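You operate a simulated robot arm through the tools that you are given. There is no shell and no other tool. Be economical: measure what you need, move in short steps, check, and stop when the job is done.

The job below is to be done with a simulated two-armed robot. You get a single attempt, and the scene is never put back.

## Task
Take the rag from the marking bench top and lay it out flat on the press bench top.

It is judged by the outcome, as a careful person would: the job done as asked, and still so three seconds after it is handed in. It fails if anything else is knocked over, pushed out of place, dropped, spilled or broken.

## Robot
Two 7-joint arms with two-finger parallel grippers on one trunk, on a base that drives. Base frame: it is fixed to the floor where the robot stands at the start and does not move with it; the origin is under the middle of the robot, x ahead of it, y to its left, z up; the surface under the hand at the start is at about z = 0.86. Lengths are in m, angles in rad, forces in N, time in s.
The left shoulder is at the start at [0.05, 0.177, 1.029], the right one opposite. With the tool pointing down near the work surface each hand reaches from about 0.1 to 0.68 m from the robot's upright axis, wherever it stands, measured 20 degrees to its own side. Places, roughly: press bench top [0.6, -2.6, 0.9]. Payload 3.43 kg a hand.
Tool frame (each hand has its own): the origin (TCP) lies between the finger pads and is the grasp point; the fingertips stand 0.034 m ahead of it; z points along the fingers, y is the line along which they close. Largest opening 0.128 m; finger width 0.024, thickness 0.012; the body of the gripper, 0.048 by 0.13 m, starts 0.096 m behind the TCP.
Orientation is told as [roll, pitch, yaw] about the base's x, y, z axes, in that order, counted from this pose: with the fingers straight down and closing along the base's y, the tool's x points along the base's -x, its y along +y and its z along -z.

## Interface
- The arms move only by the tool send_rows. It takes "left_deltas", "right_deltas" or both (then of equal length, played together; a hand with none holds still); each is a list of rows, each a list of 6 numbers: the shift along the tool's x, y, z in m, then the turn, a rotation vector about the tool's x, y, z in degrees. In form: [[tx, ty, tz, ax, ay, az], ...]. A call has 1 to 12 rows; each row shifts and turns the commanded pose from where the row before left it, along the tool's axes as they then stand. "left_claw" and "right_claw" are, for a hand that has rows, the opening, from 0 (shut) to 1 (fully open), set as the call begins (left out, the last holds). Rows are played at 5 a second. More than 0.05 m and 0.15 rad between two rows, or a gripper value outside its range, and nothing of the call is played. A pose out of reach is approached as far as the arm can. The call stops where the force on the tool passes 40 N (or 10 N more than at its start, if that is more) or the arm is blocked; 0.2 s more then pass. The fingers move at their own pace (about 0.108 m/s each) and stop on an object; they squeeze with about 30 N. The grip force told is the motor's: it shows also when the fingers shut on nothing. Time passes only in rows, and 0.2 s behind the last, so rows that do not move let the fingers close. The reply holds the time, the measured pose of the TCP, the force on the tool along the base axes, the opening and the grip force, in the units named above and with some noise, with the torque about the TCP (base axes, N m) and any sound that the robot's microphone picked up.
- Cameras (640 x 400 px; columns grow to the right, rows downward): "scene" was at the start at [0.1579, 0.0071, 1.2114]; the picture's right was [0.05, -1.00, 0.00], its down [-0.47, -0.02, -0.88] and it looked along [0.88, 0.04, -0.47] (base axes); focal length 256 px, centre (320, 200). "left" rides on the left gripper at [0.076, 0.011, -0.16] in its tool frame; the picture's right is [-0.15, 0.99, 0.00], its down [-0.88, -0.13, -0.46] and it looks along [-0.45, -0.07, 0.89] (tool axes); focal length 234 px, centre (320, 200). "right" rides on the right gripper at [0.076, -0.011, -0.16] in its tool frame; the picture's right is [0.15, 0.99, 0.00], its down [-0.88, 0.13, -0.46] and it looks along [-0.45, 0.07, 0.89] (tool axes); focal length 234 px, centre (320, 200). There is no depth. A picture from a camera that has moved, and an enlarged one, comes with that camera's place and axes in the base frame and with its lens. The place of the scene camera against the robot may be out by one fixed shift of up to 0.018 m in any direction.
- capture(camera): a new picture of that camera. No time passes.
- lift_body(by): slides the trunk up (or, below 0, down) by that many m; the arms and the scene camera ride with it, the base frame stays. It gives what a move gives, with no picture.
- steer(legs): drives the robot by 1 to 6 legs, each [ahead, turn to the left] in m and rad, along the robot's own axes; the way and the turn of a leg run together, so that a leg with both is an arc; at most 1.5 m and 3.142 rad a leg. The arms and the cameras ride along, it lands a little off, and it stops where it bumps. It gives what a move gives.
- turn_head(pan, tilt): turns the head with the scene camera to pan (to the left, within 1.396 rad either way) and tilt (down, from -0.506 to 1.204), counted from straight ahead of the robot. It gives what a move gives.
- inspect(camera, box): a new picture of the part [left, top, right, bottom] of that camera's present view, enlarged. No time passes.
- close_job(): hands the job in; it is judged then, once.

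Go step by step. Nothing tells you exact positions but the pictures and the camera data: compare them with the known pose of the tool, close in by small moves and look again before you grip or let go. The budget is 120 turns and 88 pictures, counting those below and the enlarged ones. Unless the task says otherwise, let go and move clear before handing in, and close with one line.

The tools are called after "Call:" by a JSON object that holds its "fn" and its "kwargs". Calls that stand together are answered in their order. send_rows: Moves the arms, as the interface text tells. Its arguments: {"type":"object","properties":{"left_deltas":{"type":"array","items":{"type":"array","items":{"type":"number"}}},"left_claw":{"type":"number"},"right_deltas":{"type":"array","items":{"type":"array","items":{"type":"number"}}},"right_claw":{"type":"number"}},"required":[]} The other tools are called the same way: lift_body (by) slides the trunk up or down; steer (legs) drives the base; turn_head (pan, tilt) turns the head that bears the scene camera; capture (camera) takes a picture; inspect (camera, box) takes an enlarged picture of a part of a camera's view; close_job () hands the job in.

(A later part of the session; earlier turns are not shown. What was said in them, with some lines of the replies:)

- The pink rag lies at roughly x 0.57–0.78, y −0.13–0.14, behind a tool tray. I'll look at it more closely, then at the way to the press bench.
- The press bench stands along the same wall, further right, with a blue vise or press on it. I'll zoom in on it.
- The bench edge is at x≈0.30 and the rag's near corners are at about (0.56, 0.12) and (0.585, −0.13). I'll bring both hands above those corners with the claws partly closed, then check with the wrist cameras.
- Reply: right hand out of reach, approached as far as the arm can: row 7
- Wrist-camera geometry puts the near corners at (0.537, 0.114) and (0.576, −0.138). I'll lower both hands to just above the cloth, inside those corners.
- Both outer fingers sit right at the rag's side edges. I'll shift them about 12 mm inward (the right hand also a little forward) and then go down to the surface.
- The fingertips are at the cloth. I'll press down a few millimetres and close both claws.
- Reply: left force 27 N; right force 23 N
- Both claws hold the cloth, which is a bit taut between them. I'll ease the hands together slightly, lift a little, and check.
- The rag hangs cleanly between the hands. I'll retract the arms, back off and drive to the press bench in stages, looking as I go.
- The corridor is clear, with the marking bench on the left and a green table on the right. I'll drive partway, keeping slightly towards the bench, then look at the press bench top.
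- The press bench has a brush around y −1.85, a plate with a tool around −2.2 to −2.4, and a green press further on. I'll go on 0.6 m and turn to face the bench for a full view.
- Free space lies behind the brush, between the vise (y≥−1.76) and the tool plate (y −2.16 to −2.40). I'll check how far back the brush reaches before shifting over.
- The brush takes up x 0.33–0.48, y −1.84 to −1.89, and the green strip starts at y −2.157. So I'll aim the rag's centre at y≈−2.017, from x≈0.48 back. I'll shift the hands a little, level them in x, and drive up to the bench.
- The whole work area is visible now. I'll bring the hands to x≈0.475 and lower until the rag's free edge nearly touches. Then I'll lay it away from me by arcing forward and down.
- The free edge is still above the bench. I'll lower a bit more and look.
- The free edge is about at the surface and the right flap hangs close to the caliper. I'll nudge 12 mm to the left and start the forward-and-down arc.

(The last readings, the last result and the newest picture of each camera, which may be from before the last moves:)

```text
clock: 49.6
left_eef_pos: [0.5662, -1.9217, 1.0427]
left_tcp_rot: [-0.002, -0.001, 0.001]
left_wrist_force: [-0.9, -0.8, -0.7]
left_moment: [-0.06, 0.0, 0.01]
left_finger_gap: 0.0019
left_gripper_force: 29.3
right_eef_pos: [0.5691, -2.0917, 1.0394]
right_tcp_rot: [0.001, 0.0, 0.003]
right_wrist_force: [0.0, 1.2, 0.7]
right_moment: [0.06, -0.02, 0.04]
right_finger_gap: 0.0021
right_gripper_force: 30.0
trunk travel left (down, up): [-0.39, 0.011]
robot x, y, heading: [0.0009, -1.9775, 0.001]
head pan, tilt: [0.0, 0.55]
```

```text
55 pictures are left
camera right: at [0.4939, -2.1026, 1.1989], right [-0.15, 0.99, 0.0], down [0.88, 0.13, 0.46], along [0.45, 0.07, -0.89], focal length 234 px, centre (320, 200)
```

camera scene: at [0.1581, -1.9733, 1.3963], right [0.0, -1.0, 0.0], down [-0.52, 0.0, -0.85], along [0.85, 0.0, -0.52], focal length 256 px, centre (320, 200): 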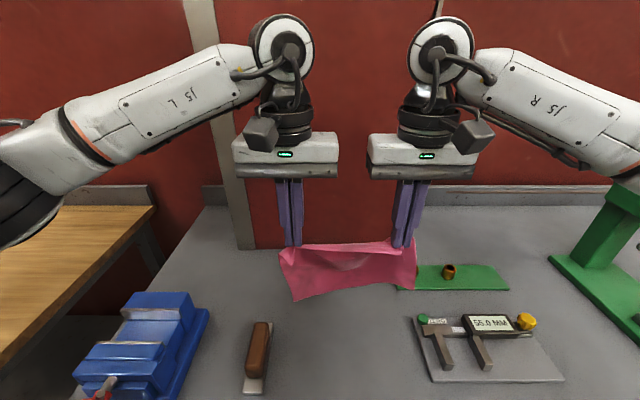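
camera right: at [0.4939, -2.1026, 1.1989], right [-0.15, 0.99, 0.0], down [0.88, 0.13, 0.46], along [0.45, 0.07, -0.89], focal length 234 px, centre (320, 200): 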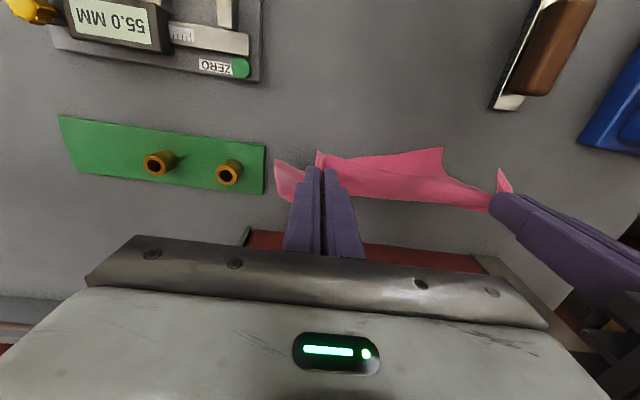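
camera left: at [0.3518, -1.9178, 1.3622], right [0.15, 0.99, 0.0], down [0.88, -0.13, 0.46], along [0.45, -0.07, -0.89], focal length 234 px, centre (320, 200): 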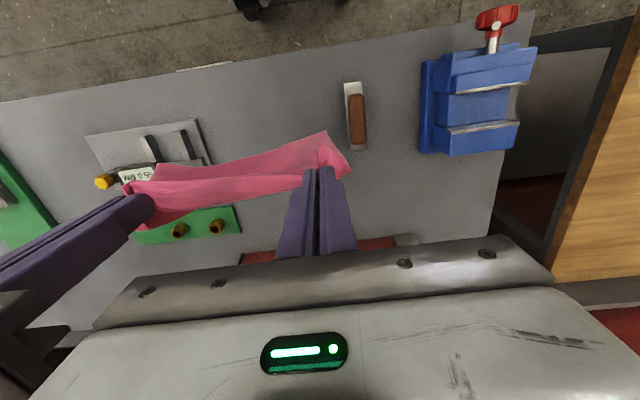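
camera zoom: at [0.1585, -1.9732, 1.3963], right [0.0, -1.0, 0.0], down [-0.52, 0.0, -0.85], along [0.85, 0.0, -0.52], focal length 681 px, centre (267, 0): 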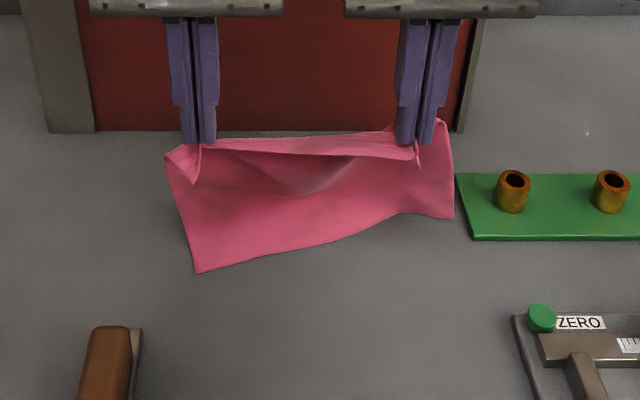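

Triangulating two views puts this bench top at z≈0.86, not 0.90, so the cloth had not really been on the table. I'll raise slightly, move back to x≈0.49, and look again before laying.

Call:
{"fn": "send_rows", "kwargs": {"left_deltas": [[0, 0, -0.03, 0, 0, 0], [0.026, 0, 0, 0, 0, 0], [0.026, 0, 0, 0, 0, 0], [0.026, 0, 0, 0, 0, 0], [0, 0, 0, 0, 0, 0], [0, 0, 0.02, 0, 0, 0], [0, 0, 0, 0, 0, 0]], "right_deltas": [[0, 0, -0.03, 0, 0, 0], [0.026, 0, 0, 0, 0, 0], [0.026, 0, 0, 0, 0, 0], [0.029, 0, 0, 0, 0, 0], [0, 0, 0, 0, 0, 0], [0, 0, 0.02, 0, 0, 0], [0, 0, 0, 0, 0, 0]]}}

Call:
{"fn": "inspect", "kwargs": {"camera": "scene", "box": [220, 200, 460, 350]}}

Call:
{"fn": "capture", "kwargs": {"camera": "right"}}

```text
clock: 51.2
left_eef_pos: [0.4881, -1.9217, 1.0525]
left_tcp_rot: [-0.002, 0.0, 0.001]
left_wrist_force: [-1.1, -3.0, -0.1]
left_moment: [-0.18, 0.03, -0.03]
left_finger_gap: 0.0018
left_gripper_force: 29.7
right_eef_pos: [0.486, -2.0943, 1.0519]
right_tcp_rot: [0.001, 0.001, 0.003]
right_wrist_force: [0.2, 4.4, -0.3]
right_moment: [0.12, -0.05, -0.01]
right_finger_gap: 0.0024
right_gripper_force: 30.4
trunk travel left (down, up): [-0.39, 0.011]
robot x, y, heading: [0.0, -1.9776, 0.002]
head pan, tilt: [0.0, 0.55]
```

```text
2.67 times, centred on (340, 275) of scene
camera zoom: at [0.1578, -1.9733, 1.3964], right [0.0, -1.0, 0.0], down [-0.52, 0.0, -0.85], along [0.85, 0.0, -0.52], focal length 681 px, centre (267, 0)
```

zoom: 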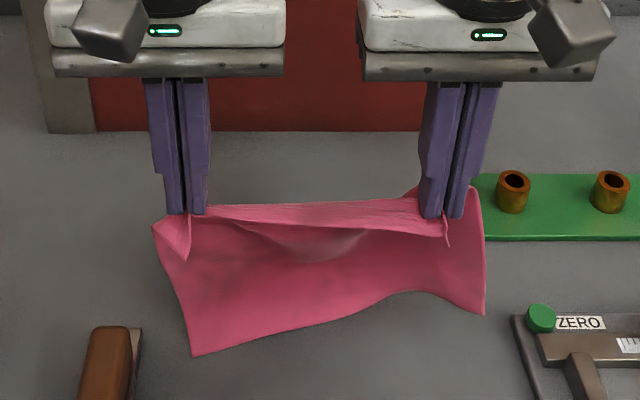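

```text
53 pictures are left
camera right: at [0.4108, -2.1047, 1.211], right [-0.15, 0.99, 0.0], down [0.88, 0.13, 0.46], along [0.45, 0.07, -0.89], focal length 234 px, centre (320, 200)
```

right: 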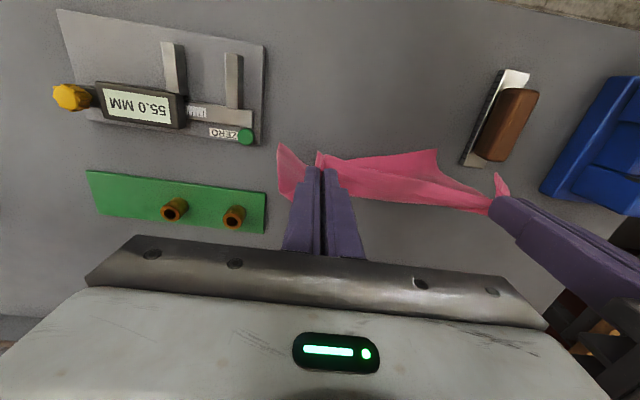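

The lowest corner now touches at x≈0.478, z≈0.86, which is where I want it. I'll start the arc forward and down.

Call:
{"fn": "send_rows", "kwargs": {"left_deltas": [[-0.005, 0, 0.02, 0, 0, 0], [-0.01, 0, 0.02, 0, 0, 0], [-0.02, 0, 0.02, 0, 0, 0], [-0.025, 0, 0.017, 0, 0, 0]], "right_deltas": [[-0.005, 0, 0.02, 0, 0, 0], [-0.01, 0, 0.02, 0, 0, 0], [-0.02, 0, 0.02, 0, 0, 0], [-0.025, 0, 0.017, 0, 0, 0]]}}

Call:
{"fn": "inspect", "kwargs": {"camera": "scene", "box": [220, 200, 460, 350]}}

Call:
{"fn": "capture", "kwargs": {"camera": "right"}}

```text
clock: 52.2
left_eef_pos: [0.5479, -1.9216, 0.9767]
left_tcp_rot: [-0.002, 0.001, -0.001]
left_wrist_force: [0.1, -2.3, -0.2]
left_moment: [-0.15, 0.01, -0.01]
left_finger_gap: 0.0017
left_gripper_force: 29.5
right_eef_pos: [0.5453, -2.0917, 0.9746]
right_tcp_rot: [0.001, 0.0, 0.001]
right_wrist_force: [0.5, 3.4, -1.1]
right_moment: [0.12, 0.02, 0.03]
right_finger_gap: 0.0025
right_gripper_force: 30.7
trunk travel left (down, up): [-0.39, 0.011]
robot x, y, heading: [0.0012, -1.9773, 0.0]
head pan, tilt: [0.0, 0.55]
```

```text
2.67 times, centred on (340, 275) of scene
camera zoom: at [0.1587, -1.9733, 1.3962], right [0.0, -1.0, 0.0], down [-0.52, 0.0, -0.85], along [0.85, 0.0, -0.52], focal length 681 px, centre (267, 0)
```

zoom: 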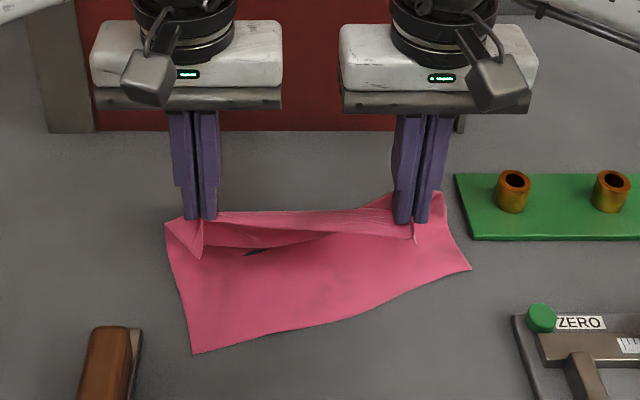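

```text
51 pictures are left
camera right: at [0.4717, -2.1032, 1.134], right [-0.15, 0.99, 0.0], down [0.88, 0.13, 0.46], along [0.45, 0.07, -0.89], focal length 234 px, centre (320, 200)
```

right: 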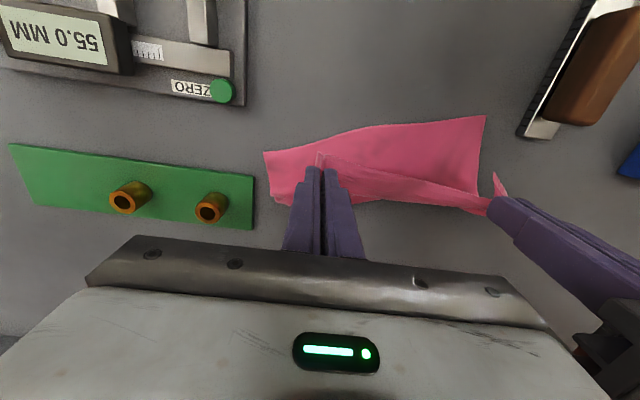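

The near part is lying down well and the left corner stayed put. The right side needs a bit more forward reach, so I'll creep the base 4 cm forward, which also moves the hands along the arc.

Call:
{"fn": "steer", "kwargs": {"legs": [[0.04, 0]]}}

Call:
{"fn": "send_rows", "kwargs": {"left_deltas": [[-0.015, 0.007, 0.015, 0, 0, 0], [-0.015, 0.007, 0.015, 0, 0, 0]], "right_deltas": [[-0.03, 0.007, 0.012, 0, 0, 0], [-0.03, 0.007, 0.012, 0, 0, 0]]}}

Call:
{"fn": "inspect", "kwargs": {"camera": "scene", "box": [220, 200, 460, 350]}}

Call:
{"fn": "capture", "kwargs": {"camera": "right"}}

```text
clock: 53.1
left_eef_pos: [0.5883, -1.9208, 0.9757]
left_tcp_rot: [-0.001, 0.0, 0.002]
left_wrist_force: [0.4, -2.1, 0.1]
left_moment: [-0.12, 0.03, -0.02]
left_finger_gap: 0.0022
left_gripper_force: 30.4
right_eef_pos: [0.5865, -2.0914, 0.9757]
right_tcp_rot: [0.0, -0.001, 0.002]
right_wrist_force: [0.7, 2.7, -0.8]
right_moment: [0.1, 0.0, 0.02]
right_finger_gap: 0.0023
right_gripper_force: 29.6
trunk travel left (down, up): [-0.39, 0.011]
robot x, y, heading: [0.0413, -1.9757, 0.001]
head pan, tilt: [0.0, 0.55]
```

```text
clock: 53.7
left_eef_pos: [0.6163, -1.9067, 0.9454]
left_tcp_rot: [-0.002, 0.0, 0.0]
left_wrist_force: [0.3, -2.2, -0.1]
left_moment: [-0.1, 0.01, -0.01]
left_finger_gap: 0.002
left_gripper_force: 30.0
right_eef_pos: [0.6468, -2.0753, 0.9524]
right_tcp_rot: [0.002, -0.002, 0.002]
right_wrist_force: [-0.4, 2.9, -0.7]
right_moment: [0.1, 0.02, 0.0]
right_finger_gap: 0.0025
right_gripper_force: 29.9
trunk travel left (down, up): [-0.39, 0.011]
robot x, y, heading: [0.0441, -1.972, 0.003]
head pan, tilt: [0.0, 0.55]
```

```text
2.67 times, centred on (340, 275) of scene
camera zoom: at [0.198, -1.9727, 1.3963], right [0.0, -1.0, 0.0], down [-0.52, 0.0, -0.85], along [0.85, 0.0, -0.52], focal length 681 px, centre (267, 0)
```

zoom: 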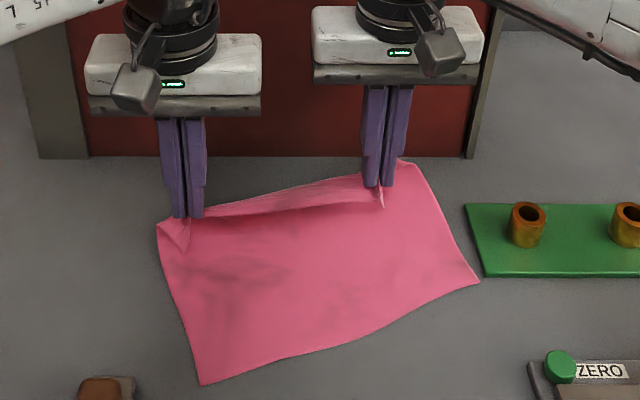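

```text
49 pictures are left
camera right: at [0.5719, -2.0867, 1.1115], right [-0.15, 0.99, 0.0], down [0.88, 0.13, 0.46], along [0.45, 0.07, -0.89], focal length 234 px, centre (320, 200)
```

right: 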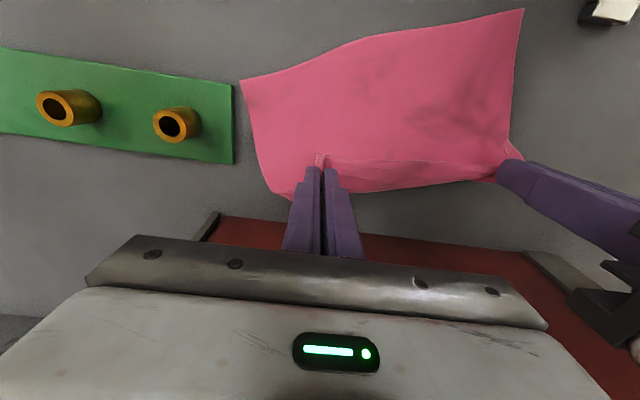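

The rag is going down smoothly with its near edge flat. I'll bring both hands down to the bench for the last part.

Call:
{"fn": "send_rows", "kwargs": {"left_deltas": [[-0.02, 0, 0.015, 0, 0, 0], [-0.015, 0, 0.015, 0, 0, 0], [-0.012, 0, 0.014, 0, 0, 0], [0, 0, 0.003, 0, 0, 0]], "right_deltas": [[-0.02, 0, 0.02, 0, 0, 0], [-0.02, 0, 0.018, 0, 0, 0], [-0.015, 0, 0.014, 0, 0, 0], [0, 0, 0.003, 0, 0, 0]]}}

Call:
{"fn": "inspect", "kwargs": {"camera": "scene", "box": [220, 200, 460, 350]}}

Call:
{"fn": "capture", "kwargs": {"camera": "right"}}

Call:
{"fn": "capture", "kwargs": {"camera": "left"}}

```text
clock: 54.7
left_eef_pos: [0.6641, -1.9056, 0.9017]
left_tcp_rot: [-0.002, -0.004, 0.001]
left_wrist_force: [0.1, -1.1, 10.8]
left_moment: [-0.12, -0.1, 0.01]
left_finger_gap: 0.0021
left_gripper_force: 29.6
right_eef_pos: [0.6825, -2.0803, 0.9049]
right_tcp_rot: [-0.001, -0.004, 0.004]
right_wrist_force: [0.3, 2.2, -0.4]
right_moment: [0.07, -0.02, 0.03]
right_finger_gap: 0.0024
right_gripper_force: 30.0
right hand out of reach, approached as far as the arm can: row 3
trunk travel left (down, up): [-0.39, 0.011]
robot x, y, heading: [0.042, -1.9786, -0.001]
head pan, tilt: [0.0, 0.55]
```

```text
2.67 times, centred on (340, 275) of scene
camera zoom: at [0.1965, -1.9728, 1.3967], right [0.0, -1.0, 0.0], down [-0.52, 0.0, -0.85], along [0.85, 0.0, -0.52], focal length 681 px, centre (267, 0)
```

zoom: 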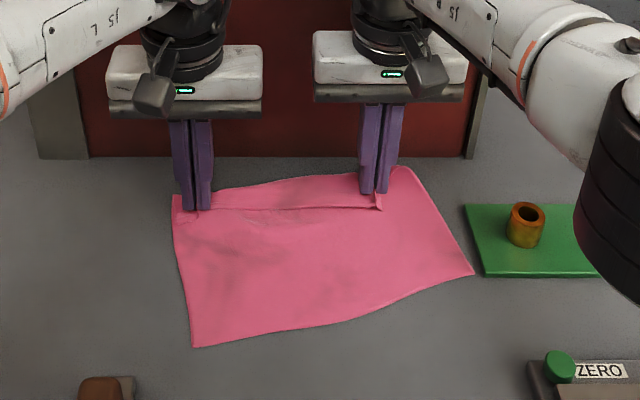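

```text
47 pictures are left
camera right: at [0.6067, -2.0911, 1.0644], right [-0.15, 0.99, 0.0], down [0.88, 0.13, 0.46], along [0.45, 0.07, -0.89], focal length 234 px, centre (320, 200)
```

right: 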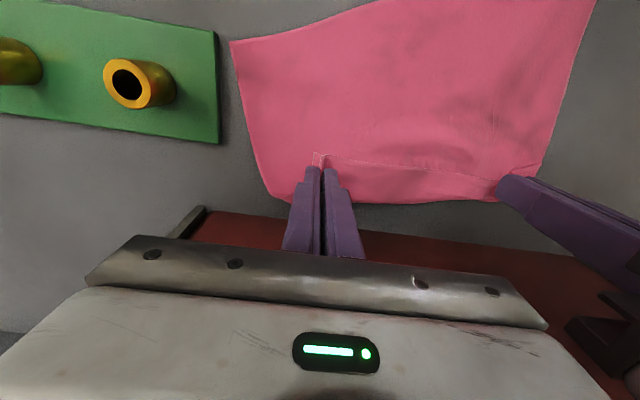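

```text
46 pictures are left
camera left: at [0.5893, -1.8953, 1.0606], right [0.15, 0.99, 0.0], down [0.88, -0.13, 0.46], along [0.45, -0.07, -0.89], focal length 234 px, centre (320, 200)
```

left: 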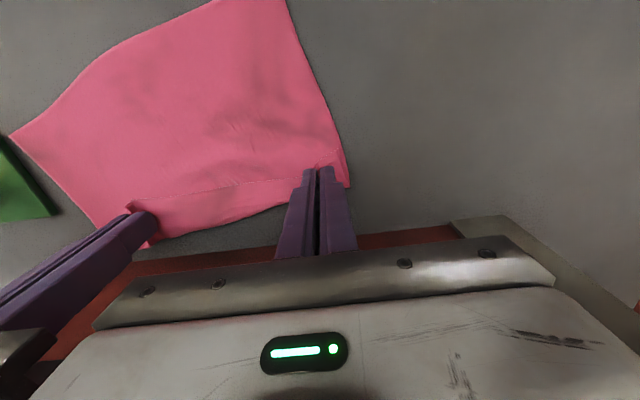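

The hem beyond the grips has folded over towards me, so I can see a doubled strip along the held edge. I'll re-hang the rag and lay it the other way, free edge down at the back and hands drawn towards me, so the hem ends up unfolded.

Call:
{"fn": "send_rows", "kwargs": {"left_deltas": [[0, 0, -0.03, 0, 0, 0], [0.002, 0, -0.04, 0, 0, 0], [0.002, 0, -0.04, 0, 0, 0], [0.003, 0, -0.04, 0, 0, 0], [0.003, 0, -0.03, 0, 0, 0], [0, 0, 0, 0, 0, 0], [0, 0, 0, 0, 0, 0]], "right_deltas": [[0, 0, -0.03, 0, 0, 0], [0.007, 0, -0.04, 0, 0, 0], [0.007, 0, -0.04, 0, 0, 0], [0.007, 0, -0.04, 0, 0, 0], [0.007, 0, -0.03, 0, 0, 0], [0, 0, 0, 0, 0, 0], [0, 0, 0, 0, 0, 0]]}}

Call:
{"fn": "capture", "kwargs": {"camera": "scene"}}

Call:
{"fn": "capture", "kwargs": {"camera": "left"}}

```text
clock: 56.3
left_eef_pos: [0.6543, -1.9072, 1.0814]
left_tcp_rot: [-0.002, -0.001, 0.0]
left_wrist_force: [-0.2, -4.4, 0.0]
left_moment: [-0.23, 0.02, -0.03]
left_finger_gap: 0.0022
left_gripper_force: 30.7
right_eef_pos: [0.6519, -2.0827, 1.0869]
right_tcp_rot: [0.001, -0.002, 0.001]
right_wrist_force: [0.5, 5.9, 0.0]
right_moment: [0.2, -0.06, -0.04]
right_finger_gap: 0.0024
right_gripper_force: 29.7
trunk travel left (down, up): [-0.39, 0.011]
robot x, y, heading: [0.0403, -1.9712, 0.002]
head pan, tilt: [0.0, 0.55]
```

```text
45 pictures are left
camera scene: at [0.1975, -1.9732, 1.3964], right [0.0, -1.0, 0.0], down [-0.52, 0.0, -0.85], along [0.85, 0.0, -0.52], focal length 256 px, centre (320, 200)
```

scene: 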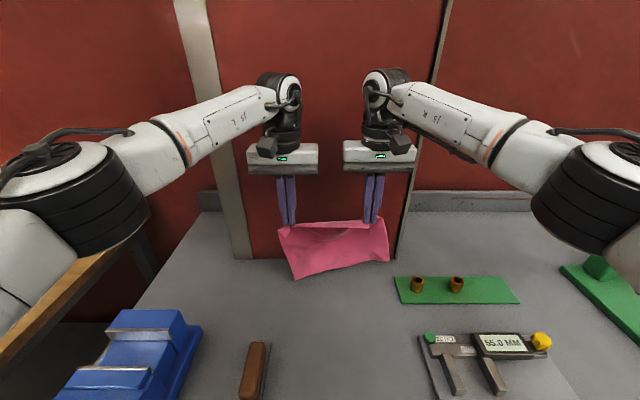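

```text
44 pictures are left
camera left: at [0.5794, -1.896, 1.2402], right [0.15, 0.99, 0.0], down [0.88, -0.13, 0.46], along [0.45, -0.07, -0.89], focal length 234 px, centre (320, 200)
```

left: 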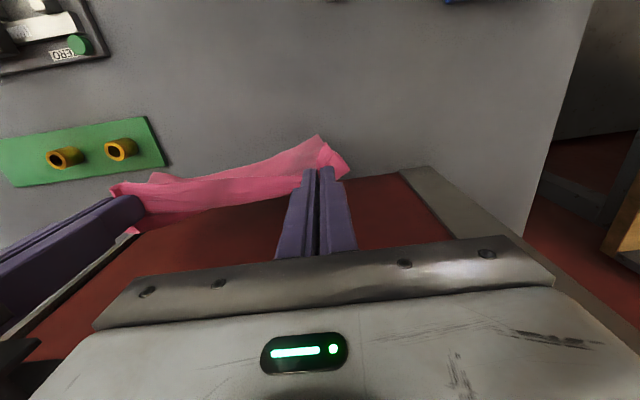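

The rag hangs freely at x≈0.65 with its right side slightly higher. I'll lower it (right hand a bit more) until the free edge touches, drawing the hands towards me.

Call:
{"fn": "send_rows", "kwargs": {"left_deltas": [[0, 0, 0.015, 0, 0, 0], [0.005, 0, 0.015, 0, 0, 0], [0.015, 0, 0.015, 0, 0, 0], [0.015, 0, 0.012, 0, 0, 0]], "right_deltas": [[0, 0, 0.03, 0, 0, 0], [0.005, 0, 0.03, 0, 0, 0], [0.015, 0, 0.015, 0, 0, 0], [0.015, 0, 0.012, 0, 0, 0]]}}

Call:
{"fn": "inspect", "kwargs": {"camera": "scene", "box": [220, 180, 460, 330]}}

Call:
{"fn": "capture", "kwargs": {"camera": "left"}}

Call:
{"fn": "capture", "kwargs": {"camera": "right"}}

```text
clock: 57.3
left_eef_pos: [0.6207, -1.9075, 1.0219]
left_tcp_rot: [-0.001, -0.002, 0.002]
left_wrist_force: [0.2, -4.3, 0.2]
left_moment: [-0.14, 0.06, -0.02]
left_finger_gap: 0.0021
left_gripper_force: 30.1
right_eef_pos: [0.6197, -2.0817, 0.9987]
right_tcp_rot: [-0.001, -0.001, 0.002]
right_wrist_force: [-0.5, 4.0, 0.7]
right_moment: [0.12, -0.04, -0.02]
right_finger_gap: 0.0023
right_gripper_force: 30.3
trunk travel left (down, up): [-0.39, 0.011]
robot x, y, heading: [0.0376, -1.9776, -0.0]
head pan, tilt: [0.0, 0.55]
```

```text
2.67 times, centred on (340, 255) of scene
camera zoom: at [0.1976, -1.9732, 1.3964], right [0.0, -1.0, 0.0], down [-0.52, 0.0, -0.85], along [0.85, 0.0, -0.52], focal length 681 px, centre (267, 53)
```

zoom: 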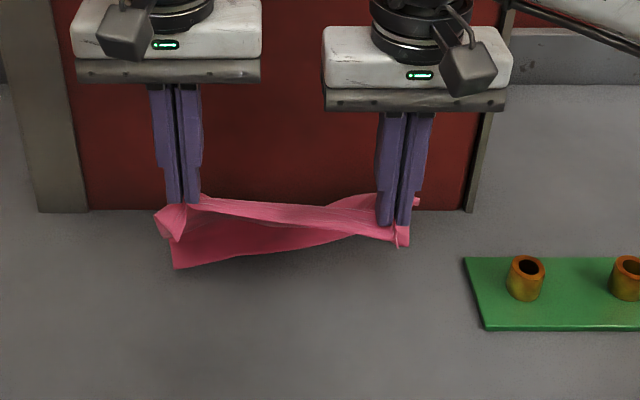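

```text
42 pictures are left
camera left: at [0.5458, -1.8957, 1.1811], right [0.15, 0.99, 0.0], down [0.88, -0.13, 0.46], along [0.45, -0.07, -0.89], focal length 234 px, centre (320, 200)
```

left: 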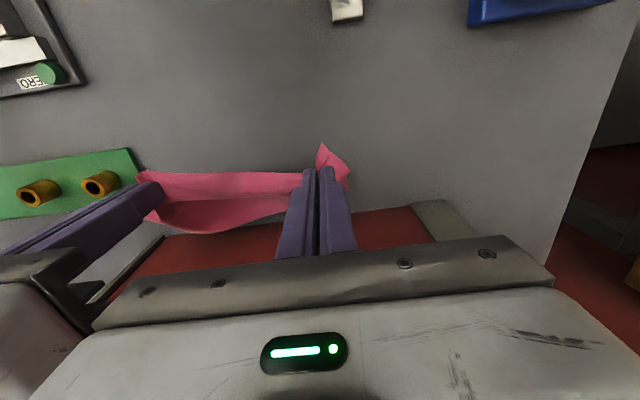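

```text
41 pictures are left
camera right: at [0.5442, -2.0917, 1.1576], right [-0.15, 0.99, 0.0], down [0.88, 0.13, 0.46], along [0.45, 0.07, -0.89], focal length 234 px, centre (320, 200)
```

right: 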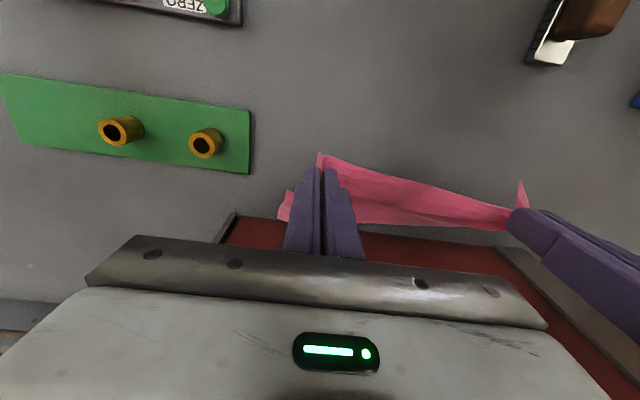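

The cloth now trails to the far side as wanted. I'll keep drawing the hands back and down.

Call:
{"fn": "send_rows", "kwargs": {"left_deltas": [[0.018, 0, 0.02, 0, 0, 0], [0.02, 0, 0.02, 0, 0, 0], [0.022, 0, 0.018, 0, 0, 0]], "right_deltas": [[0.018, 0, 0.015, 0, 0, 0], [0.02, 0, 0.015, 0, 0, 0], [0.022, 0, 0.013, 0, 0, 0]]}}

Call:
{"fn": "inspect", "kwargs": {"camera": "scene", "box": [220, 180, 460, 330]}}

Call:
{"fn": "capture", "kwargs": {"camera": "left"}}

Call:
{"fn": "capture", "kwargs": {"camera": "right"}}

```text
clock: 58.1
left_eef_pos: [0.5601, -1.9052, 0.9645]
left_tcp_rot: [0.0, 0.0, 0.003]
left_wrist_force: [-0.2, -4.8, 1.0]
left_moment: [-0.17, 0.01, -0.01]
left_finger_gap: 0.0021
left_gripper_force: 29.9
right_eef_pos: [0.5584, -2.0793, 0.9547]
right_tcp_rot: [0.002, -0.001, 0.0]
right_wrist_force: [0.7, 2.9, -0.1]
right_moment: [0.13, 0.0, 0.0]
right_finger_gap: 0.0023
right_gripper_force: 30.1
trunk travel left (down, up): [-0.39, 0.011]
robot x, y, heading: [0.0435, -1.9762, 0.002]
head pan, tilt: [0.0, 0.55]
```

```text
2.67 times, centred on (340, 255) of scene
camera zoom: at [0.1974, -1.973, 1.3964], right [0.0, -1.0, 0.0], down [-0.52, 0.0, -0.85], along [0.85, 0.0, -0.52], focal length 681 px, centre (267, 53)
```

zoom: 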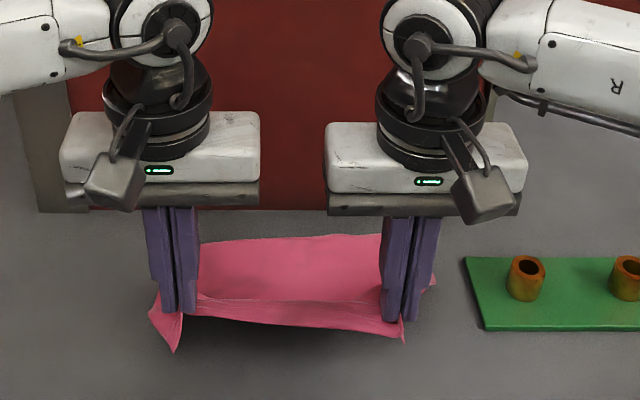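

```text
39 pictures are left
camera left: at [0.4852, -1.8949, 1.1231], right [0.14, 0.99, 0.0], down [0.88, -0.13, 0.46], along [0.45, -0.07, -0.89], focal length 234 px, centre (320, 200)
```

left: 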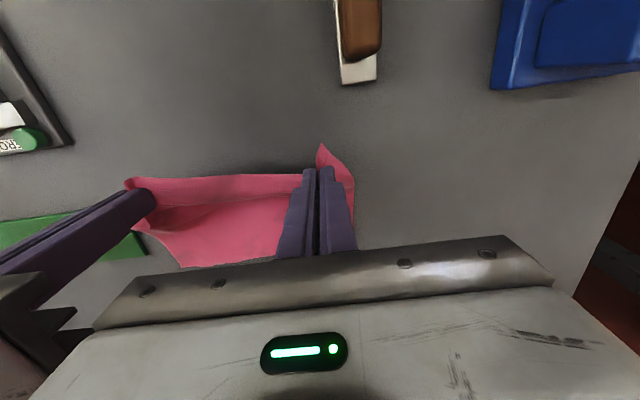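

```text
38 pictures are left
camera right: at [0.4842, -2.0911, 1.1148], right [-0.15, 0.99, 0.0], down [0.88, 0.13, 0.46], along [0.45, 0.07, -0.89], focal length 234 px, centre (320, 200)
```

right: 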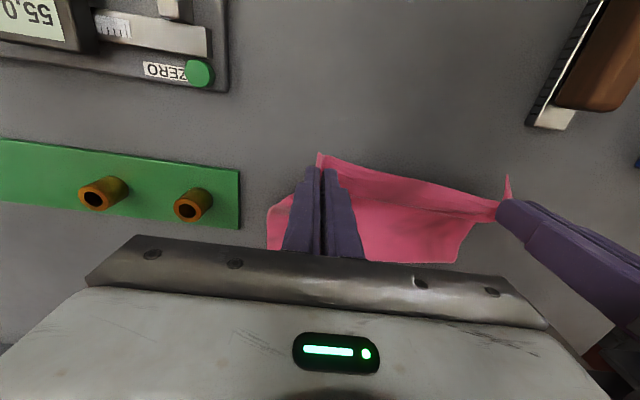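

That's working: the far edge is flat at x≈0.70. I'll finish by lowering to the surface at x≈0.53, shifting slightly away from the brush.

Call:
{"fn": "send_rows", "kwargs": {"left_deltas": [[0.012, -0.004, 0.023, 0, 0, 0], [0.01, -0.004, 0.022, 0, 0, 0], [0.008, -0.004, 0.017, 0, 0, 0]], "right_deltas": [[0.012, -0.004, 0.02, 0, 0, 0], [0.01, -0.004, 0.018, 0, 0, 0], [0.008, -0.004, 0.015, 0, 0, 0]]}}

Call:
{"fn": "inspect", "kwargs": {"camera": "scene", "box": [220, 200, 460, 350]}}

Call:
{"fn": "capture", "kwargs": {"camera": "left"}}

Call:
{"fn": "capture", "kwargs": {"camera": "right"}}

```text
clock: 58.9
left_eef_pos: [0.529, -1.9174, 0.9024]
left_tcp_rot: [-0.004, -0.001, 0.002]
left_wrist_force: [0.6, -4.5, 3.8]
left_moment: [-0.16, -0.03, -0.01]
left_finger_gap: 0.002
left_gripper_force: 30.5
right_eef_pos: [0.5296, -2.0936, 0.9019]
right_tcp_rot: [0.003, -0.001, 0.002]
right_wrist_force: [0.4, 5.0, -0.9]
right_moment: [0.16, -0.05, -0.01]
right_finger_gap: 0.0024
right_gripper_force: 30.3
trunk travel left (down, up): [-0.39, 0.011]
robot x, y, heading: [0.0438, -1.973, 0.002]
head pan, tilt: [0.0, 0.55]
```

```text
2.67 times, centred on (340, 275) of scene
camera zoom: at [0.1973, -1.9733, 1.3966], right [0.0, -1.0, 0.0], down [-0.52, 0.0, -0.85], along [0.85, 0.0, -0.52], focal length 681 px, centre (267, 0)
```

zoom: 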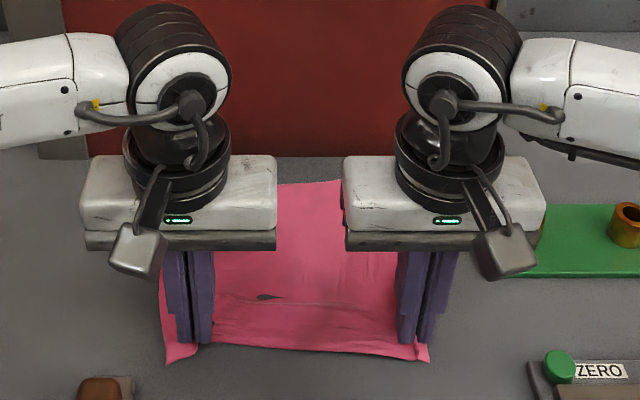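

```text
36 pictures are left
camera left: at [0.4543, -1.9065, 1.0618], right [0.14, 0.99, 0.0], down [0.88, -0.13, 0.46], along [0.45, -0.07, -0.89], focal length 234 px, centre (320, 200)
```

left: 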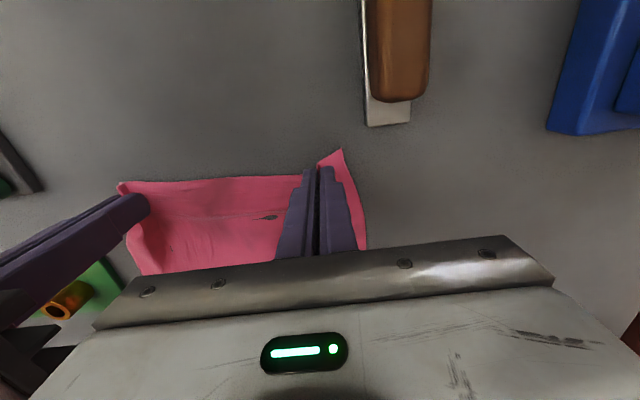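

```text
35 pictures are left
camera right: at [0.4548, -2.1043, 1.061], right [-0.15, 0.99, 0.0], down [0.88, 0.13, 0.46], along [0.45, 0.07, -0.89], focal length 234 px, centre (320, 200)
```

right: 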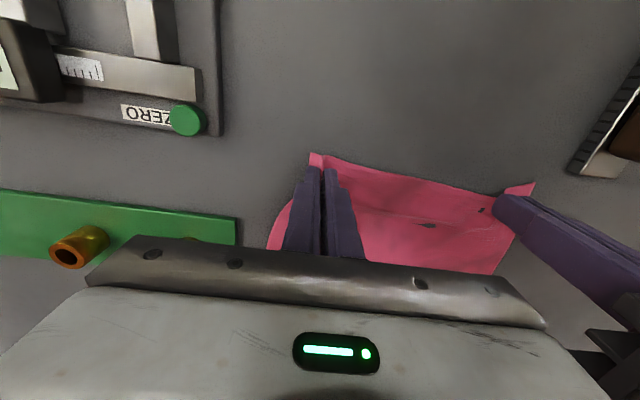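

The hem is now flat and unfolded. I'll pull back slightly to take out slack, press the tips down and open the claws so the fingers spread the gathered cloth.

Call:
{"fn": "send_rows", "kwargs": {"left_deltas": [[0.005, 0.002, 0, 0, 0, 0], [0.004, 0.001, 0.003, 0, 0, 0], [0, 0, 0.001, 0, 0, 0]], "right_deltas": [[0.005, -0.002, 0, 0, 0, 0], [0.004, -0.001, 0.004, 0, 0, 0], [0, 0, 0.003, 0, 0, 0]]}}

Call:
{"fn": "send_rows", "kwargs": {"left_deltas": [[0, 0, 0, 0, 0, 0], [0, 0, 0, 0, 0, 0], [0, 0, 0, 0, 0, 0]], "right_deltas": [[0, 0, 0, 0, 0, 0], [0, 0, 0, 0, 0, 0], [0, 0, 0, 0, 0, 0]], "left_claw": 0.4, "right_claw": 0.4}}

Call:
{"fn": "capture", "kwargs": {"camera": "left"}}

Call:
{"fn": "capture", "kwargs": {"camera": "right"}}

```text
clock: 59.7
left_eef_pos: [0.5201, -1.9166, 0.9005]
left_tcp_rot: [-0.001, -0.003, 0.003]
left_wrist_force: [0.4, -6.0, 6.1]
left_moment: [-0.23, -0.05, -0.02]
left_finger_gap: 0.0024
left_gripper_force: 29.9
right_eef_pos: [0.5213, -2.0956, 0.8963]
right_tcp_rot: [0.002, -0.005, 0.003]
right_wrist_force: [-0.8, 6.3, 4.2]
right_moment: [0.19, 0.03, -0.1]
right_finger_gap: 0.0024
right_gripper_force: 29.8
trunk travel left (down, up): [-0.39, 0.011]
robot x, y, heading: [0.0436, -1.9754, 0.002]
head pan, tilt: [0.0, 0.55]
```

```text
clock: 60.5
left_eef_pos: [0.5203, -1.9166, 0.9]
left_tcp_rot: [-0.002, -0.003, 0.003]
left_wrist_force: [0.3, -0.5, 0.1]
left_moment: [-0.01, -0.02, 0.0]
left_finger_gap: 0.0513
left_gripper_force: 0.0
right_eef_pos: [0.5208, -2.0967, 0.8952]
right_tcp_rot: [0.0, -0.003, 0.002]
right_wrist_force: [1.2, -2.3, 9.5]
right_moment: [0.23, 0.07, -0.04]
right_finger_gap: 0.0503
right_gripper_force: 0.1
trunk travel left (down, up): [-0.39, 0.011]
robot x, y, heading: [0.0385, -1.9786, 0.005]
head pan, tilt: [0.0, 0.55]
```

```text
34 pictures are left
camera left: at [0.4453, -1.9049, 1.0581], right [0.15, 0.99, 0.0], down [0.88, -0.13, 0.46], along [0.45, -0.07, -0.89], focal length 234 px, centre (320, 200)
```

left: 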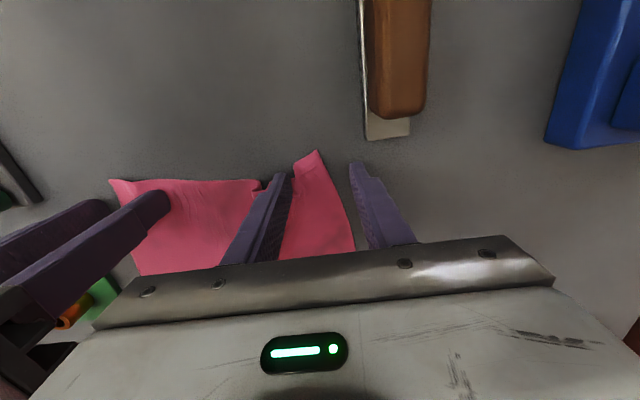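

```text
33 pictures are left
camera right: at [0.4457, -2.1074, 1.0546], right [-0.15, 0.99, 0.0], down [0.88, 0.13, 0.46], along [0.45, 0.07, -0.89], focal length 234 px, centre (320, 200)
```

right: 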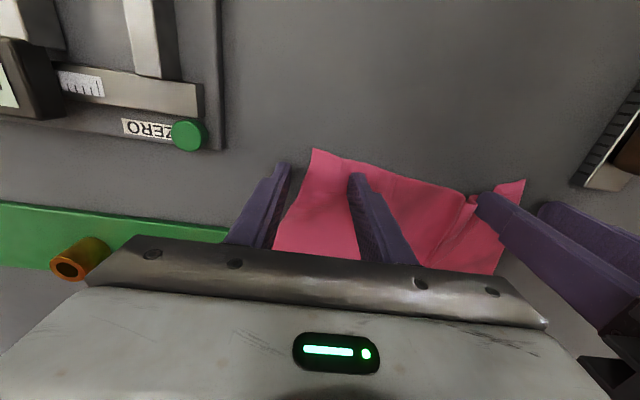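

The claws are open. I'll lift both hands straight up and pull them aside to see how the rag lies.

Call:
{"fn": "send_rows", "kwargs": {"left_deltas": [[0, 0, -0.03, 0, 0, 0], [0, 0, -0.04, 0, 0, 0], [0, 0, -0.04, 0, 0, 0], [0.03, 0.03, -0.02, 0, 0, 0], [0.03, 0.035, 0, 0, 0, 0], [0.03, 0.035, 0, 0, 0, 0]], "right_deltas": [[0, 0, -0.03, 0, 0, 0], [0, 0, -0.04, 0, 0, 0], [0, 0, -0.04, 0, 0, 0], [0.03, -0.03, -0.02, 0, 0, 0], [0.03, -0.035, 0, 0, 0, 0], [0.03, -0.035, 0, 0, 0, 0]]}}

Call:
{"fn": "inspect", "kwargs": {"camera": "scene", "box": [220, 220, 460, 370]}}

Call:
{"fn": "capture", "kwargs": {"camera": "left"}}

```text
clock: 61.9
left_eef_pos: [0.4304, -1.8148, 1.0295]
left_tcp_rot: [-0.002, -0.001, 0.002]
left_wrist_force: [0.4, 1.0, 0.5]
left_moment: [-0.01, -0.02, 0.02]
left_finger_gap: 0.0512
left_gripper_force: 0.0
right_eef_pos: [0.4283, -2.1959, 1.0247]
right_tcp_rot: [-0.002, -0.002, 0.006]
right_wrist_force: [-0.7, 0.3, 0.5]
right_moment: [0.02, 0.01, -0.01]
right_finger_gap: 0.0514
right_gripper_force: 0.0
trunk travel left (down, up): [-0.39, 0.011]
robot x, y, heading: [0.0421, -1.9758, 0.002]
head pan, tilt: [0.0, 0.55]
```

```text
2.67 times, centred on (340, 295) of scene
camera zoom: at [0.1962, -1.9732, 1.3967], right [0.0, -1.0, 0.0], down [-0.52, 0.0, -0.85], along [0.85, 0.0, -0.52], focal length 681 px, centre (267, -53)
```

zoom: 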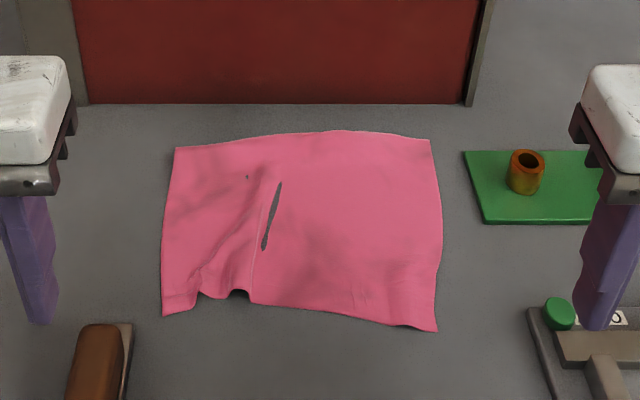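

```text
31 pictures are left
camera left: at [0.3539, -1.8036, 1.1895], right [0.14, 0.99, 0.0], down [0.88, -0.13, 0.46], along [0.45, -0.07, -0.89], focal length 234 px, centre (320, 200)
```

left: 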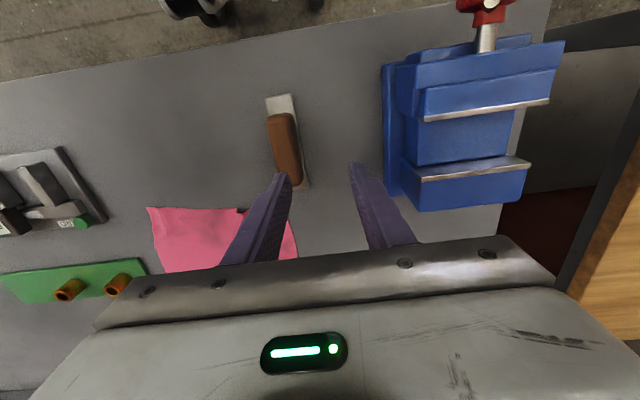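

The rag lies flat apart from one ridge on the left, with about 3.5 cm gathered at the near edge. I'll pin the left side with closed fingertips and draw the right part outward to smooth it.

Call:
{"fn": "send_rows", "kwargs": {"left_deltas": [[-0.029, -0.022, 0, 0, 0, 0], [-0.029, -0.022, 0, 0, 0, 0], [-0.029, -0.022, 0, 0, 0, 0], [-0.028, -0.022, 0, 0, 0, 0], [0, 0, 0.04, 0, 0, 0], [0, 0, 0.04, 0, 0, 0], [0, 0, 0.03, 0, 0, 0]], "right_deltas": [[-0.027, 0.031, 0, 0, 0, 0], [-0.027, 0.031, 0, 0, 0, 0], [-0.027, 0.031, 0, 0, 0, 0], [-0.026, 0.031, 0, 0, 0, 0], [0, 0, 0.04, 0, 0, 0], [0, 0, 0.04, 0, 0, 0], [0, 0, 0.03, 0, 0, 0]], "left_claw": 0, "right_claw": 0}}

Call:
{"fn": "capture", "kwargs": {"camera": "left"}}

Call:
{"fn": "capture", "kwargs": {"camera": "right"}}

```text
clock: 63.5
left_eef_pos: [0.5458, -1.9058, 0.918]
left_tcp_rot: [0.0, 0.001, 0.001]
left_wrist_force: [-0.2, -0.1, 0.6]
left_moment: [-0.03, 0.0, -0.01]
left_finger_gap: 0.0
left_gripper_force: 29.6
right_eef_pos: [0.5377, -2.0716, 0.9129]
right_tcp_rot: [0.0, -0.001, 0.003]
right_wrist_force: [1.0, 0.0, -0.5]
right_moment: [0.01, -0.06, -0.02]
right_finger_gap: 0.0002
right_gripper_force: 29.8
trunk travel left (down, up): [-0.39, 0.011]
robot x, y, heading: [0.0417, -1.9733, -0.004]
head pan, tilt: [0.0, 0.55]
```

```text
30 pictures are left
camera left: at [0.471, -1.8948, 1.077], right [0.15, 0.99, 0.0], down [0.88, -0.13, 0.46], along [0.45, -0.07, -0.89], focal length 234 px, centre (320, 200)
```

left: 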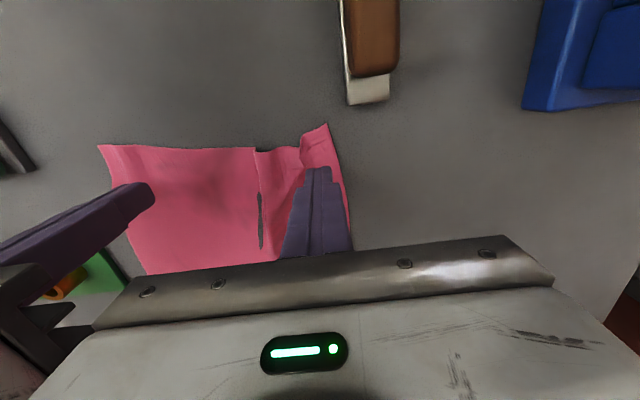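

```text
29 pictures are left
camera right: at [0.4627, -2.0833, 1.0726], right [-0.15, 0.99, 0.0], down [0.88, 0.13, 0.46], along [0.45, 0.07, -0.89], focal length 234 px, centre (320, 200)
```

right: 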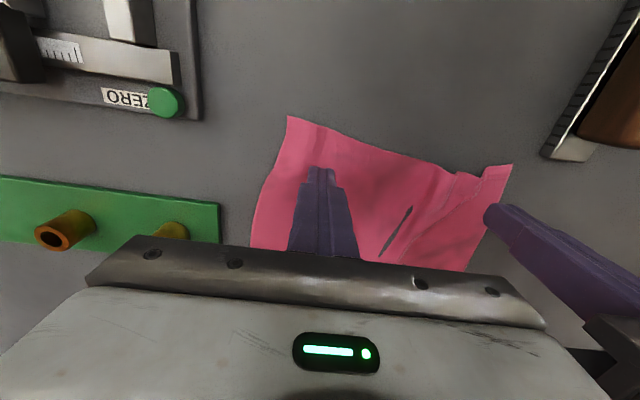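

Both tips are in place. I'll press lightly and then drag the right hand outward while the left pins and pulls a little.

Call:
{"fn": "send_rows", "kwargs": {"left_deltas": [[0, 0, 0.014, 0, 0, 0], [0, 0, 0.008, 0, 0, 0], [0, 0, 0.002, 0, 0, 0]], "right_deltas": [[0, 0, 0.01, 0, 0, 0], [0, 0, 0.008, 0, 0, 0], [0, 0, 0.002, 0, 0, 0]]}}

Call:
{"fn": "send_rows", "kwargs": {"left_deltas": [[0, 0.002, 0, 0, 0, 0], [0, 0.002, 0, 0, 0, 0], [0, 0.002, 0, 0, 0, 0], [0, 0.002, 0, 0, 0, 0]], "right_deltas": [[0, -0.006, 0, 0, 0, 0], [0, -0.006, 0, 0, 0, 0], [0, -0.006, 0, 0, 0, 0], [0, -0.006, 0, 0, 0, 0]]}}

Call:
{"fn": "capture", "kwargs": {"camera": "left"}}

Call:
{"fn": "capture", "kwargs": {"camera": "right"}}

```text
clock: 64.3
left_eef_pos: [0.5443, -1.9048, 0.8961]
left_tcp_rot: [-0.002, -0.003, 0.003]
left_wrist_force: [-0.7, 0.3, 4.2]
left_moment: [0.01, 0.01, 0.01]
left_finger_gap: 0.0
left_gripper_force: 30.0
right_eef_pos: [0.5368, -2.0723, 0.8958]
right_tcp_rot: [0.001, -0.003, 0.003]
right_wrist_force: [0.3, -0.7, 6.6]
right_moment: [-0.05, -0.03, -0.02]
right_finger_gap: 0.0
right_gripper_force: 29.6
trunk travel left (down, up): [-0.39, 0.011]
robot x, y, heading: [0.0399, -1.978, 0.002]
head pan, tilt: [0.0, 0.55]
```

```text
clock: 65.3
left_eef_pos: [0.5446, -1.8984, 0.8953]
left_tcp_rot: [-0.004, -0.001, 0.002]
left_wrist_force: [-0.1, -4.5, 5.8]
left_moment: [-0.05, -0.02, -0.01]
left_finger_gap: 0.0001
left_gripper_force: 30.1
right_eef_pos: [0.5375, -2.0952, 0.8946]
right_tcp_rot: [0.001, -0.004, 0.005]
right_wrist_force: [1.6, 5.8, 11.9]
right_moment: [0.16, 0.02, 0.05]
right_finger_gap: 0.0
right_gripper_force: 29.9
trunk travel left (down, up): [-0.39, 0.011]
robot x, y, heading: [0.0464, -1.9742, 0.0]
head pan, tilt: [0.0, 0.55]
```

```text
28 pictures are left
camera left: at [0.4701, -1.8853, 1.0547], right [0.15, 0.99, 0.0], down [0.88, -0.13, 0.46], along [0.45, -0.07, -0.89], focal length 234 px, centre (320, 200)
```

left: 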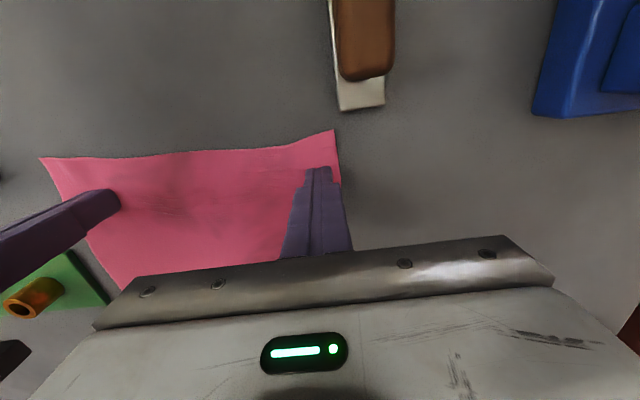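

```text
27 pictures are left
camera right: at [0.4619, -2.1068, 1.0544], right [-0.15, 0.99, 0.0], down [0.88, 0.13, 0.46], along [0.45, 0.07, -0.89], focal length 234 px, centre (320, 200)
```

right: 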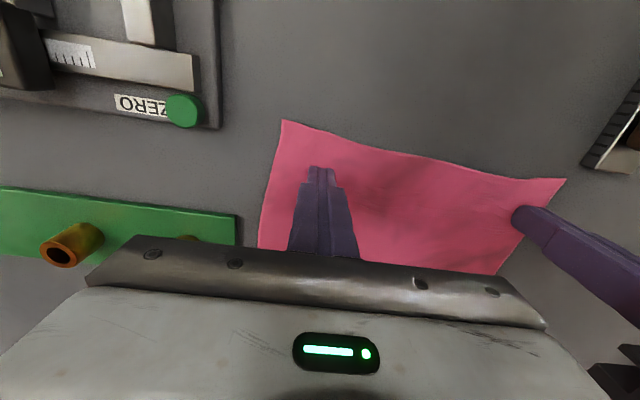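

The ridge is gone and the rag looks taut and flat. I'll lift both hands straight up, pull them clear and check.

Call:
{"fn": "send_rows", "kwargs": {"left_deltas": [[0, -0.001, -0.01, 0, 0, 0], [0, 0, -0.03, 0, 0, 0], [0, 0, -0.04, 0, 0, 0], [0, 0, -0.04, 0, 0, 0], [0.03, 0.03, -0.02, 0, 0, 0], [0.03, 0.035, 0, 0, 0, 0], [0.03, 0.035, 0, 0, 0, 0]], "right_deltas": [[0, 0.001, -0.01, 0, 0, 0], [0, 0, -0.03, 0, 0, 0], [0, 0, -0.04, 0, 0, 0], [0, 0, -0.04, 0, 0, 0], [0.03, -0.03, -0.02, 0, 0, 0], [0.03, -0.035, 0, 0, 0, 0], [0.03, -0.035, 0, 0, 0, 0]]}}

Call:
{"fn": "inspect", "kwargs": {"camera": "scene", "box": [220, 220, 460, 370]}}

Call:
{"fn": "capture", "kwargs": {"camera": "scene"}}

```text
clock: 66.9
left_eef_pos: [0.452, -1.7976, 1.0353]
left_tcp_rot: [-0.002, -0.001, -0.002]
left_wrist_force: [-0.3, 0.8, 0.7]
left_moment: [-0.05, -0.02, 0.02]
left_finger_gap: 0.0002
left_gripper_force: 30.0
right_eef_pos: [0.4454, -2.1942, 1.0357]
right_tcp_rot: [0.001, -0.001, 0.003]
right_wrist_force: [-0.3, 0.5, -0.3]
right_moment: [0.0, -0.01, 0.02]
right_finger_gap: 0.0
right_gripper_force: 30.1
trunk travel left (down, up): [-0.39, 0.011]
robot x, y, heading: [0.0369, -1.9793, 0.004]
head pan, tilt: [0.0, 0.55]
```

```text
2.67 times, centred on (340, 295) of scene
camera zoom: at [0.1962, -1.973, 1.3967], right [0.0, -1.0, 0.0], down [-0.52, 0.0, -0.85], along [0.85, 0.0, -0.52], focal length 681 px, centre (267, -53)
```

zoom: 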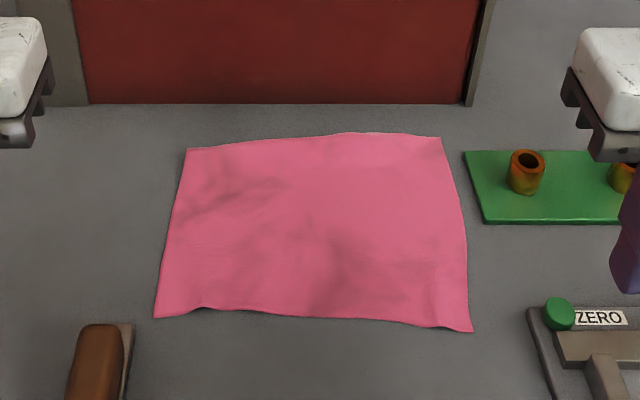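

```text
25 pictures are left
camera scene: at [0.1962, -1.973, 1.3967], right [0.0, -1.0, 0.0], down [-0.52, 0.0, -0.85], along [0.85, 0.0, -0.52], focal length 256 px, centre (320, 200)
```

scene: 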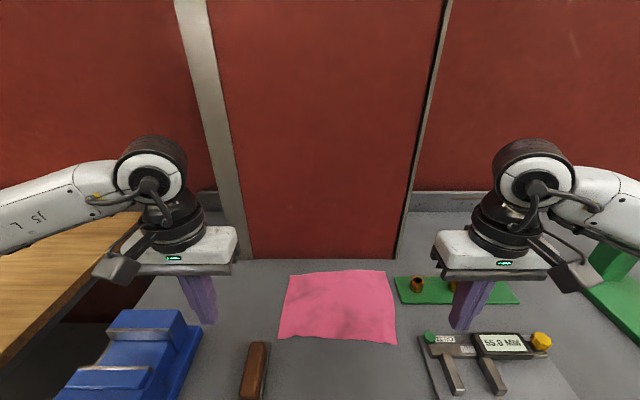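

The rag lies flat and clear of everything else, and the other items are where they were. I'll raise the hands and back off a little before handing in.

Call:
{"fn": "send_rows", "kwargs": {"left_deltas": [[0, 0, -0.04, 0, 0, 0], [0, 0, -0.04, 0, 0, 0]], "right_deltas": [[0, 0, -0.04, 0, 0, 0], [0, 0, -0.04, 0, 0, 0]]}}

Call:
{"fn": "steer", "kwargs": {"legs": [[-0.25, 0]]}}

Call:
{"fn": "capture", "kwargs": {"camera": "scene"}}

```text
clock: 67.5
left_eef_pos: [0.4541, -1.7979, 1.1144]
left_tcp_rot: [0.0, 0.0, 0.002]
left_wrist_force: [0.1, 0.2, 0.4]
left_moment: [-0.02, 0.01, 0.01]
left_finger_gap: 0.0
left_gripper_force: 30.1
right_eef_pos: [0.4469, -2.1961, 1.1125]
right_tcp_rot: [-0.002, 0.0, 0.002]
right_wrist_force: [0.5, 1.0, 0.3]
right_moment: [-0.01, -0.01, 0.03]
right_finger_gap: 0.0
right_gripper_force: 30.0
trunk travel left (down, up): [-0.39, 0.011]
robot x, y, heading: [0.0356, -1.9731, 0.001]
head pan, tilt: [0.0, 0.55]
```

```text
clock: 69.3
left_eef_pos: [0.2036, -1.7993, 1.1138]
left_tcp_rot: [-0.001, -0.002, -0.001]
left_wrist_force: [-0.8, 0.8, 0.2]
left_moment: [0.01, -0.03, 0.06]
left_finger_gap: 0.0002
left_gripper_force: 30.6
right_eef_pos: [0.1952, -2.1965, 1.1124]
right_tcp_rot: [0.0, -0.003, 0.0]
right_wrist_force: [1.2, 0.4, 0.3]
right_moment: [0.0, -0.05, 0.06]
right_finger_gap: 0.0003
right_gripper_force: 29.7
trunk travel left (down, up): [-0.39, 0.011]
robot x, y, heading: [-0.2128, -1.9753, -0.0]
head pan, tilt: [0.0, 0.55]
```

```text
24 pictures are left
camera scene: at [-0.0545, -1.9736, 1.3965], right [0.0, -1.0, 0.0], down [-0.52, 0.0, -0.85], along [0.85, 0.0, -0.52], focal length 256 px, centre (320, 200)
```

scene: 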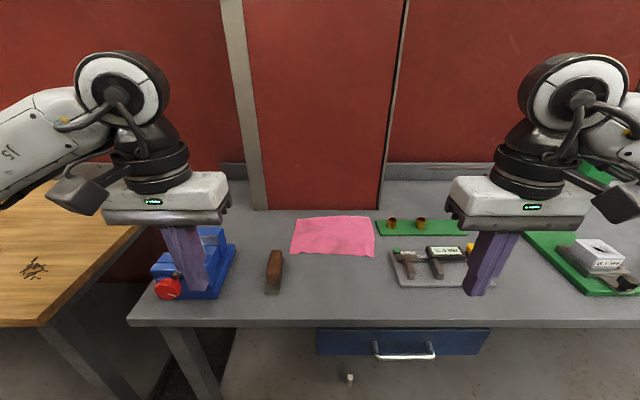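

The rag lies flat on the press bench, nothing else has moved, and the arms are clear, so I'm handing the job in.

Call:
{"fn": "close_job", "kwargs": {}}

```text
The job is handed in.
```

The rag is off the marking bench and lying flat on the press bench top, with nothing else in view disturbed. The job is handed in.
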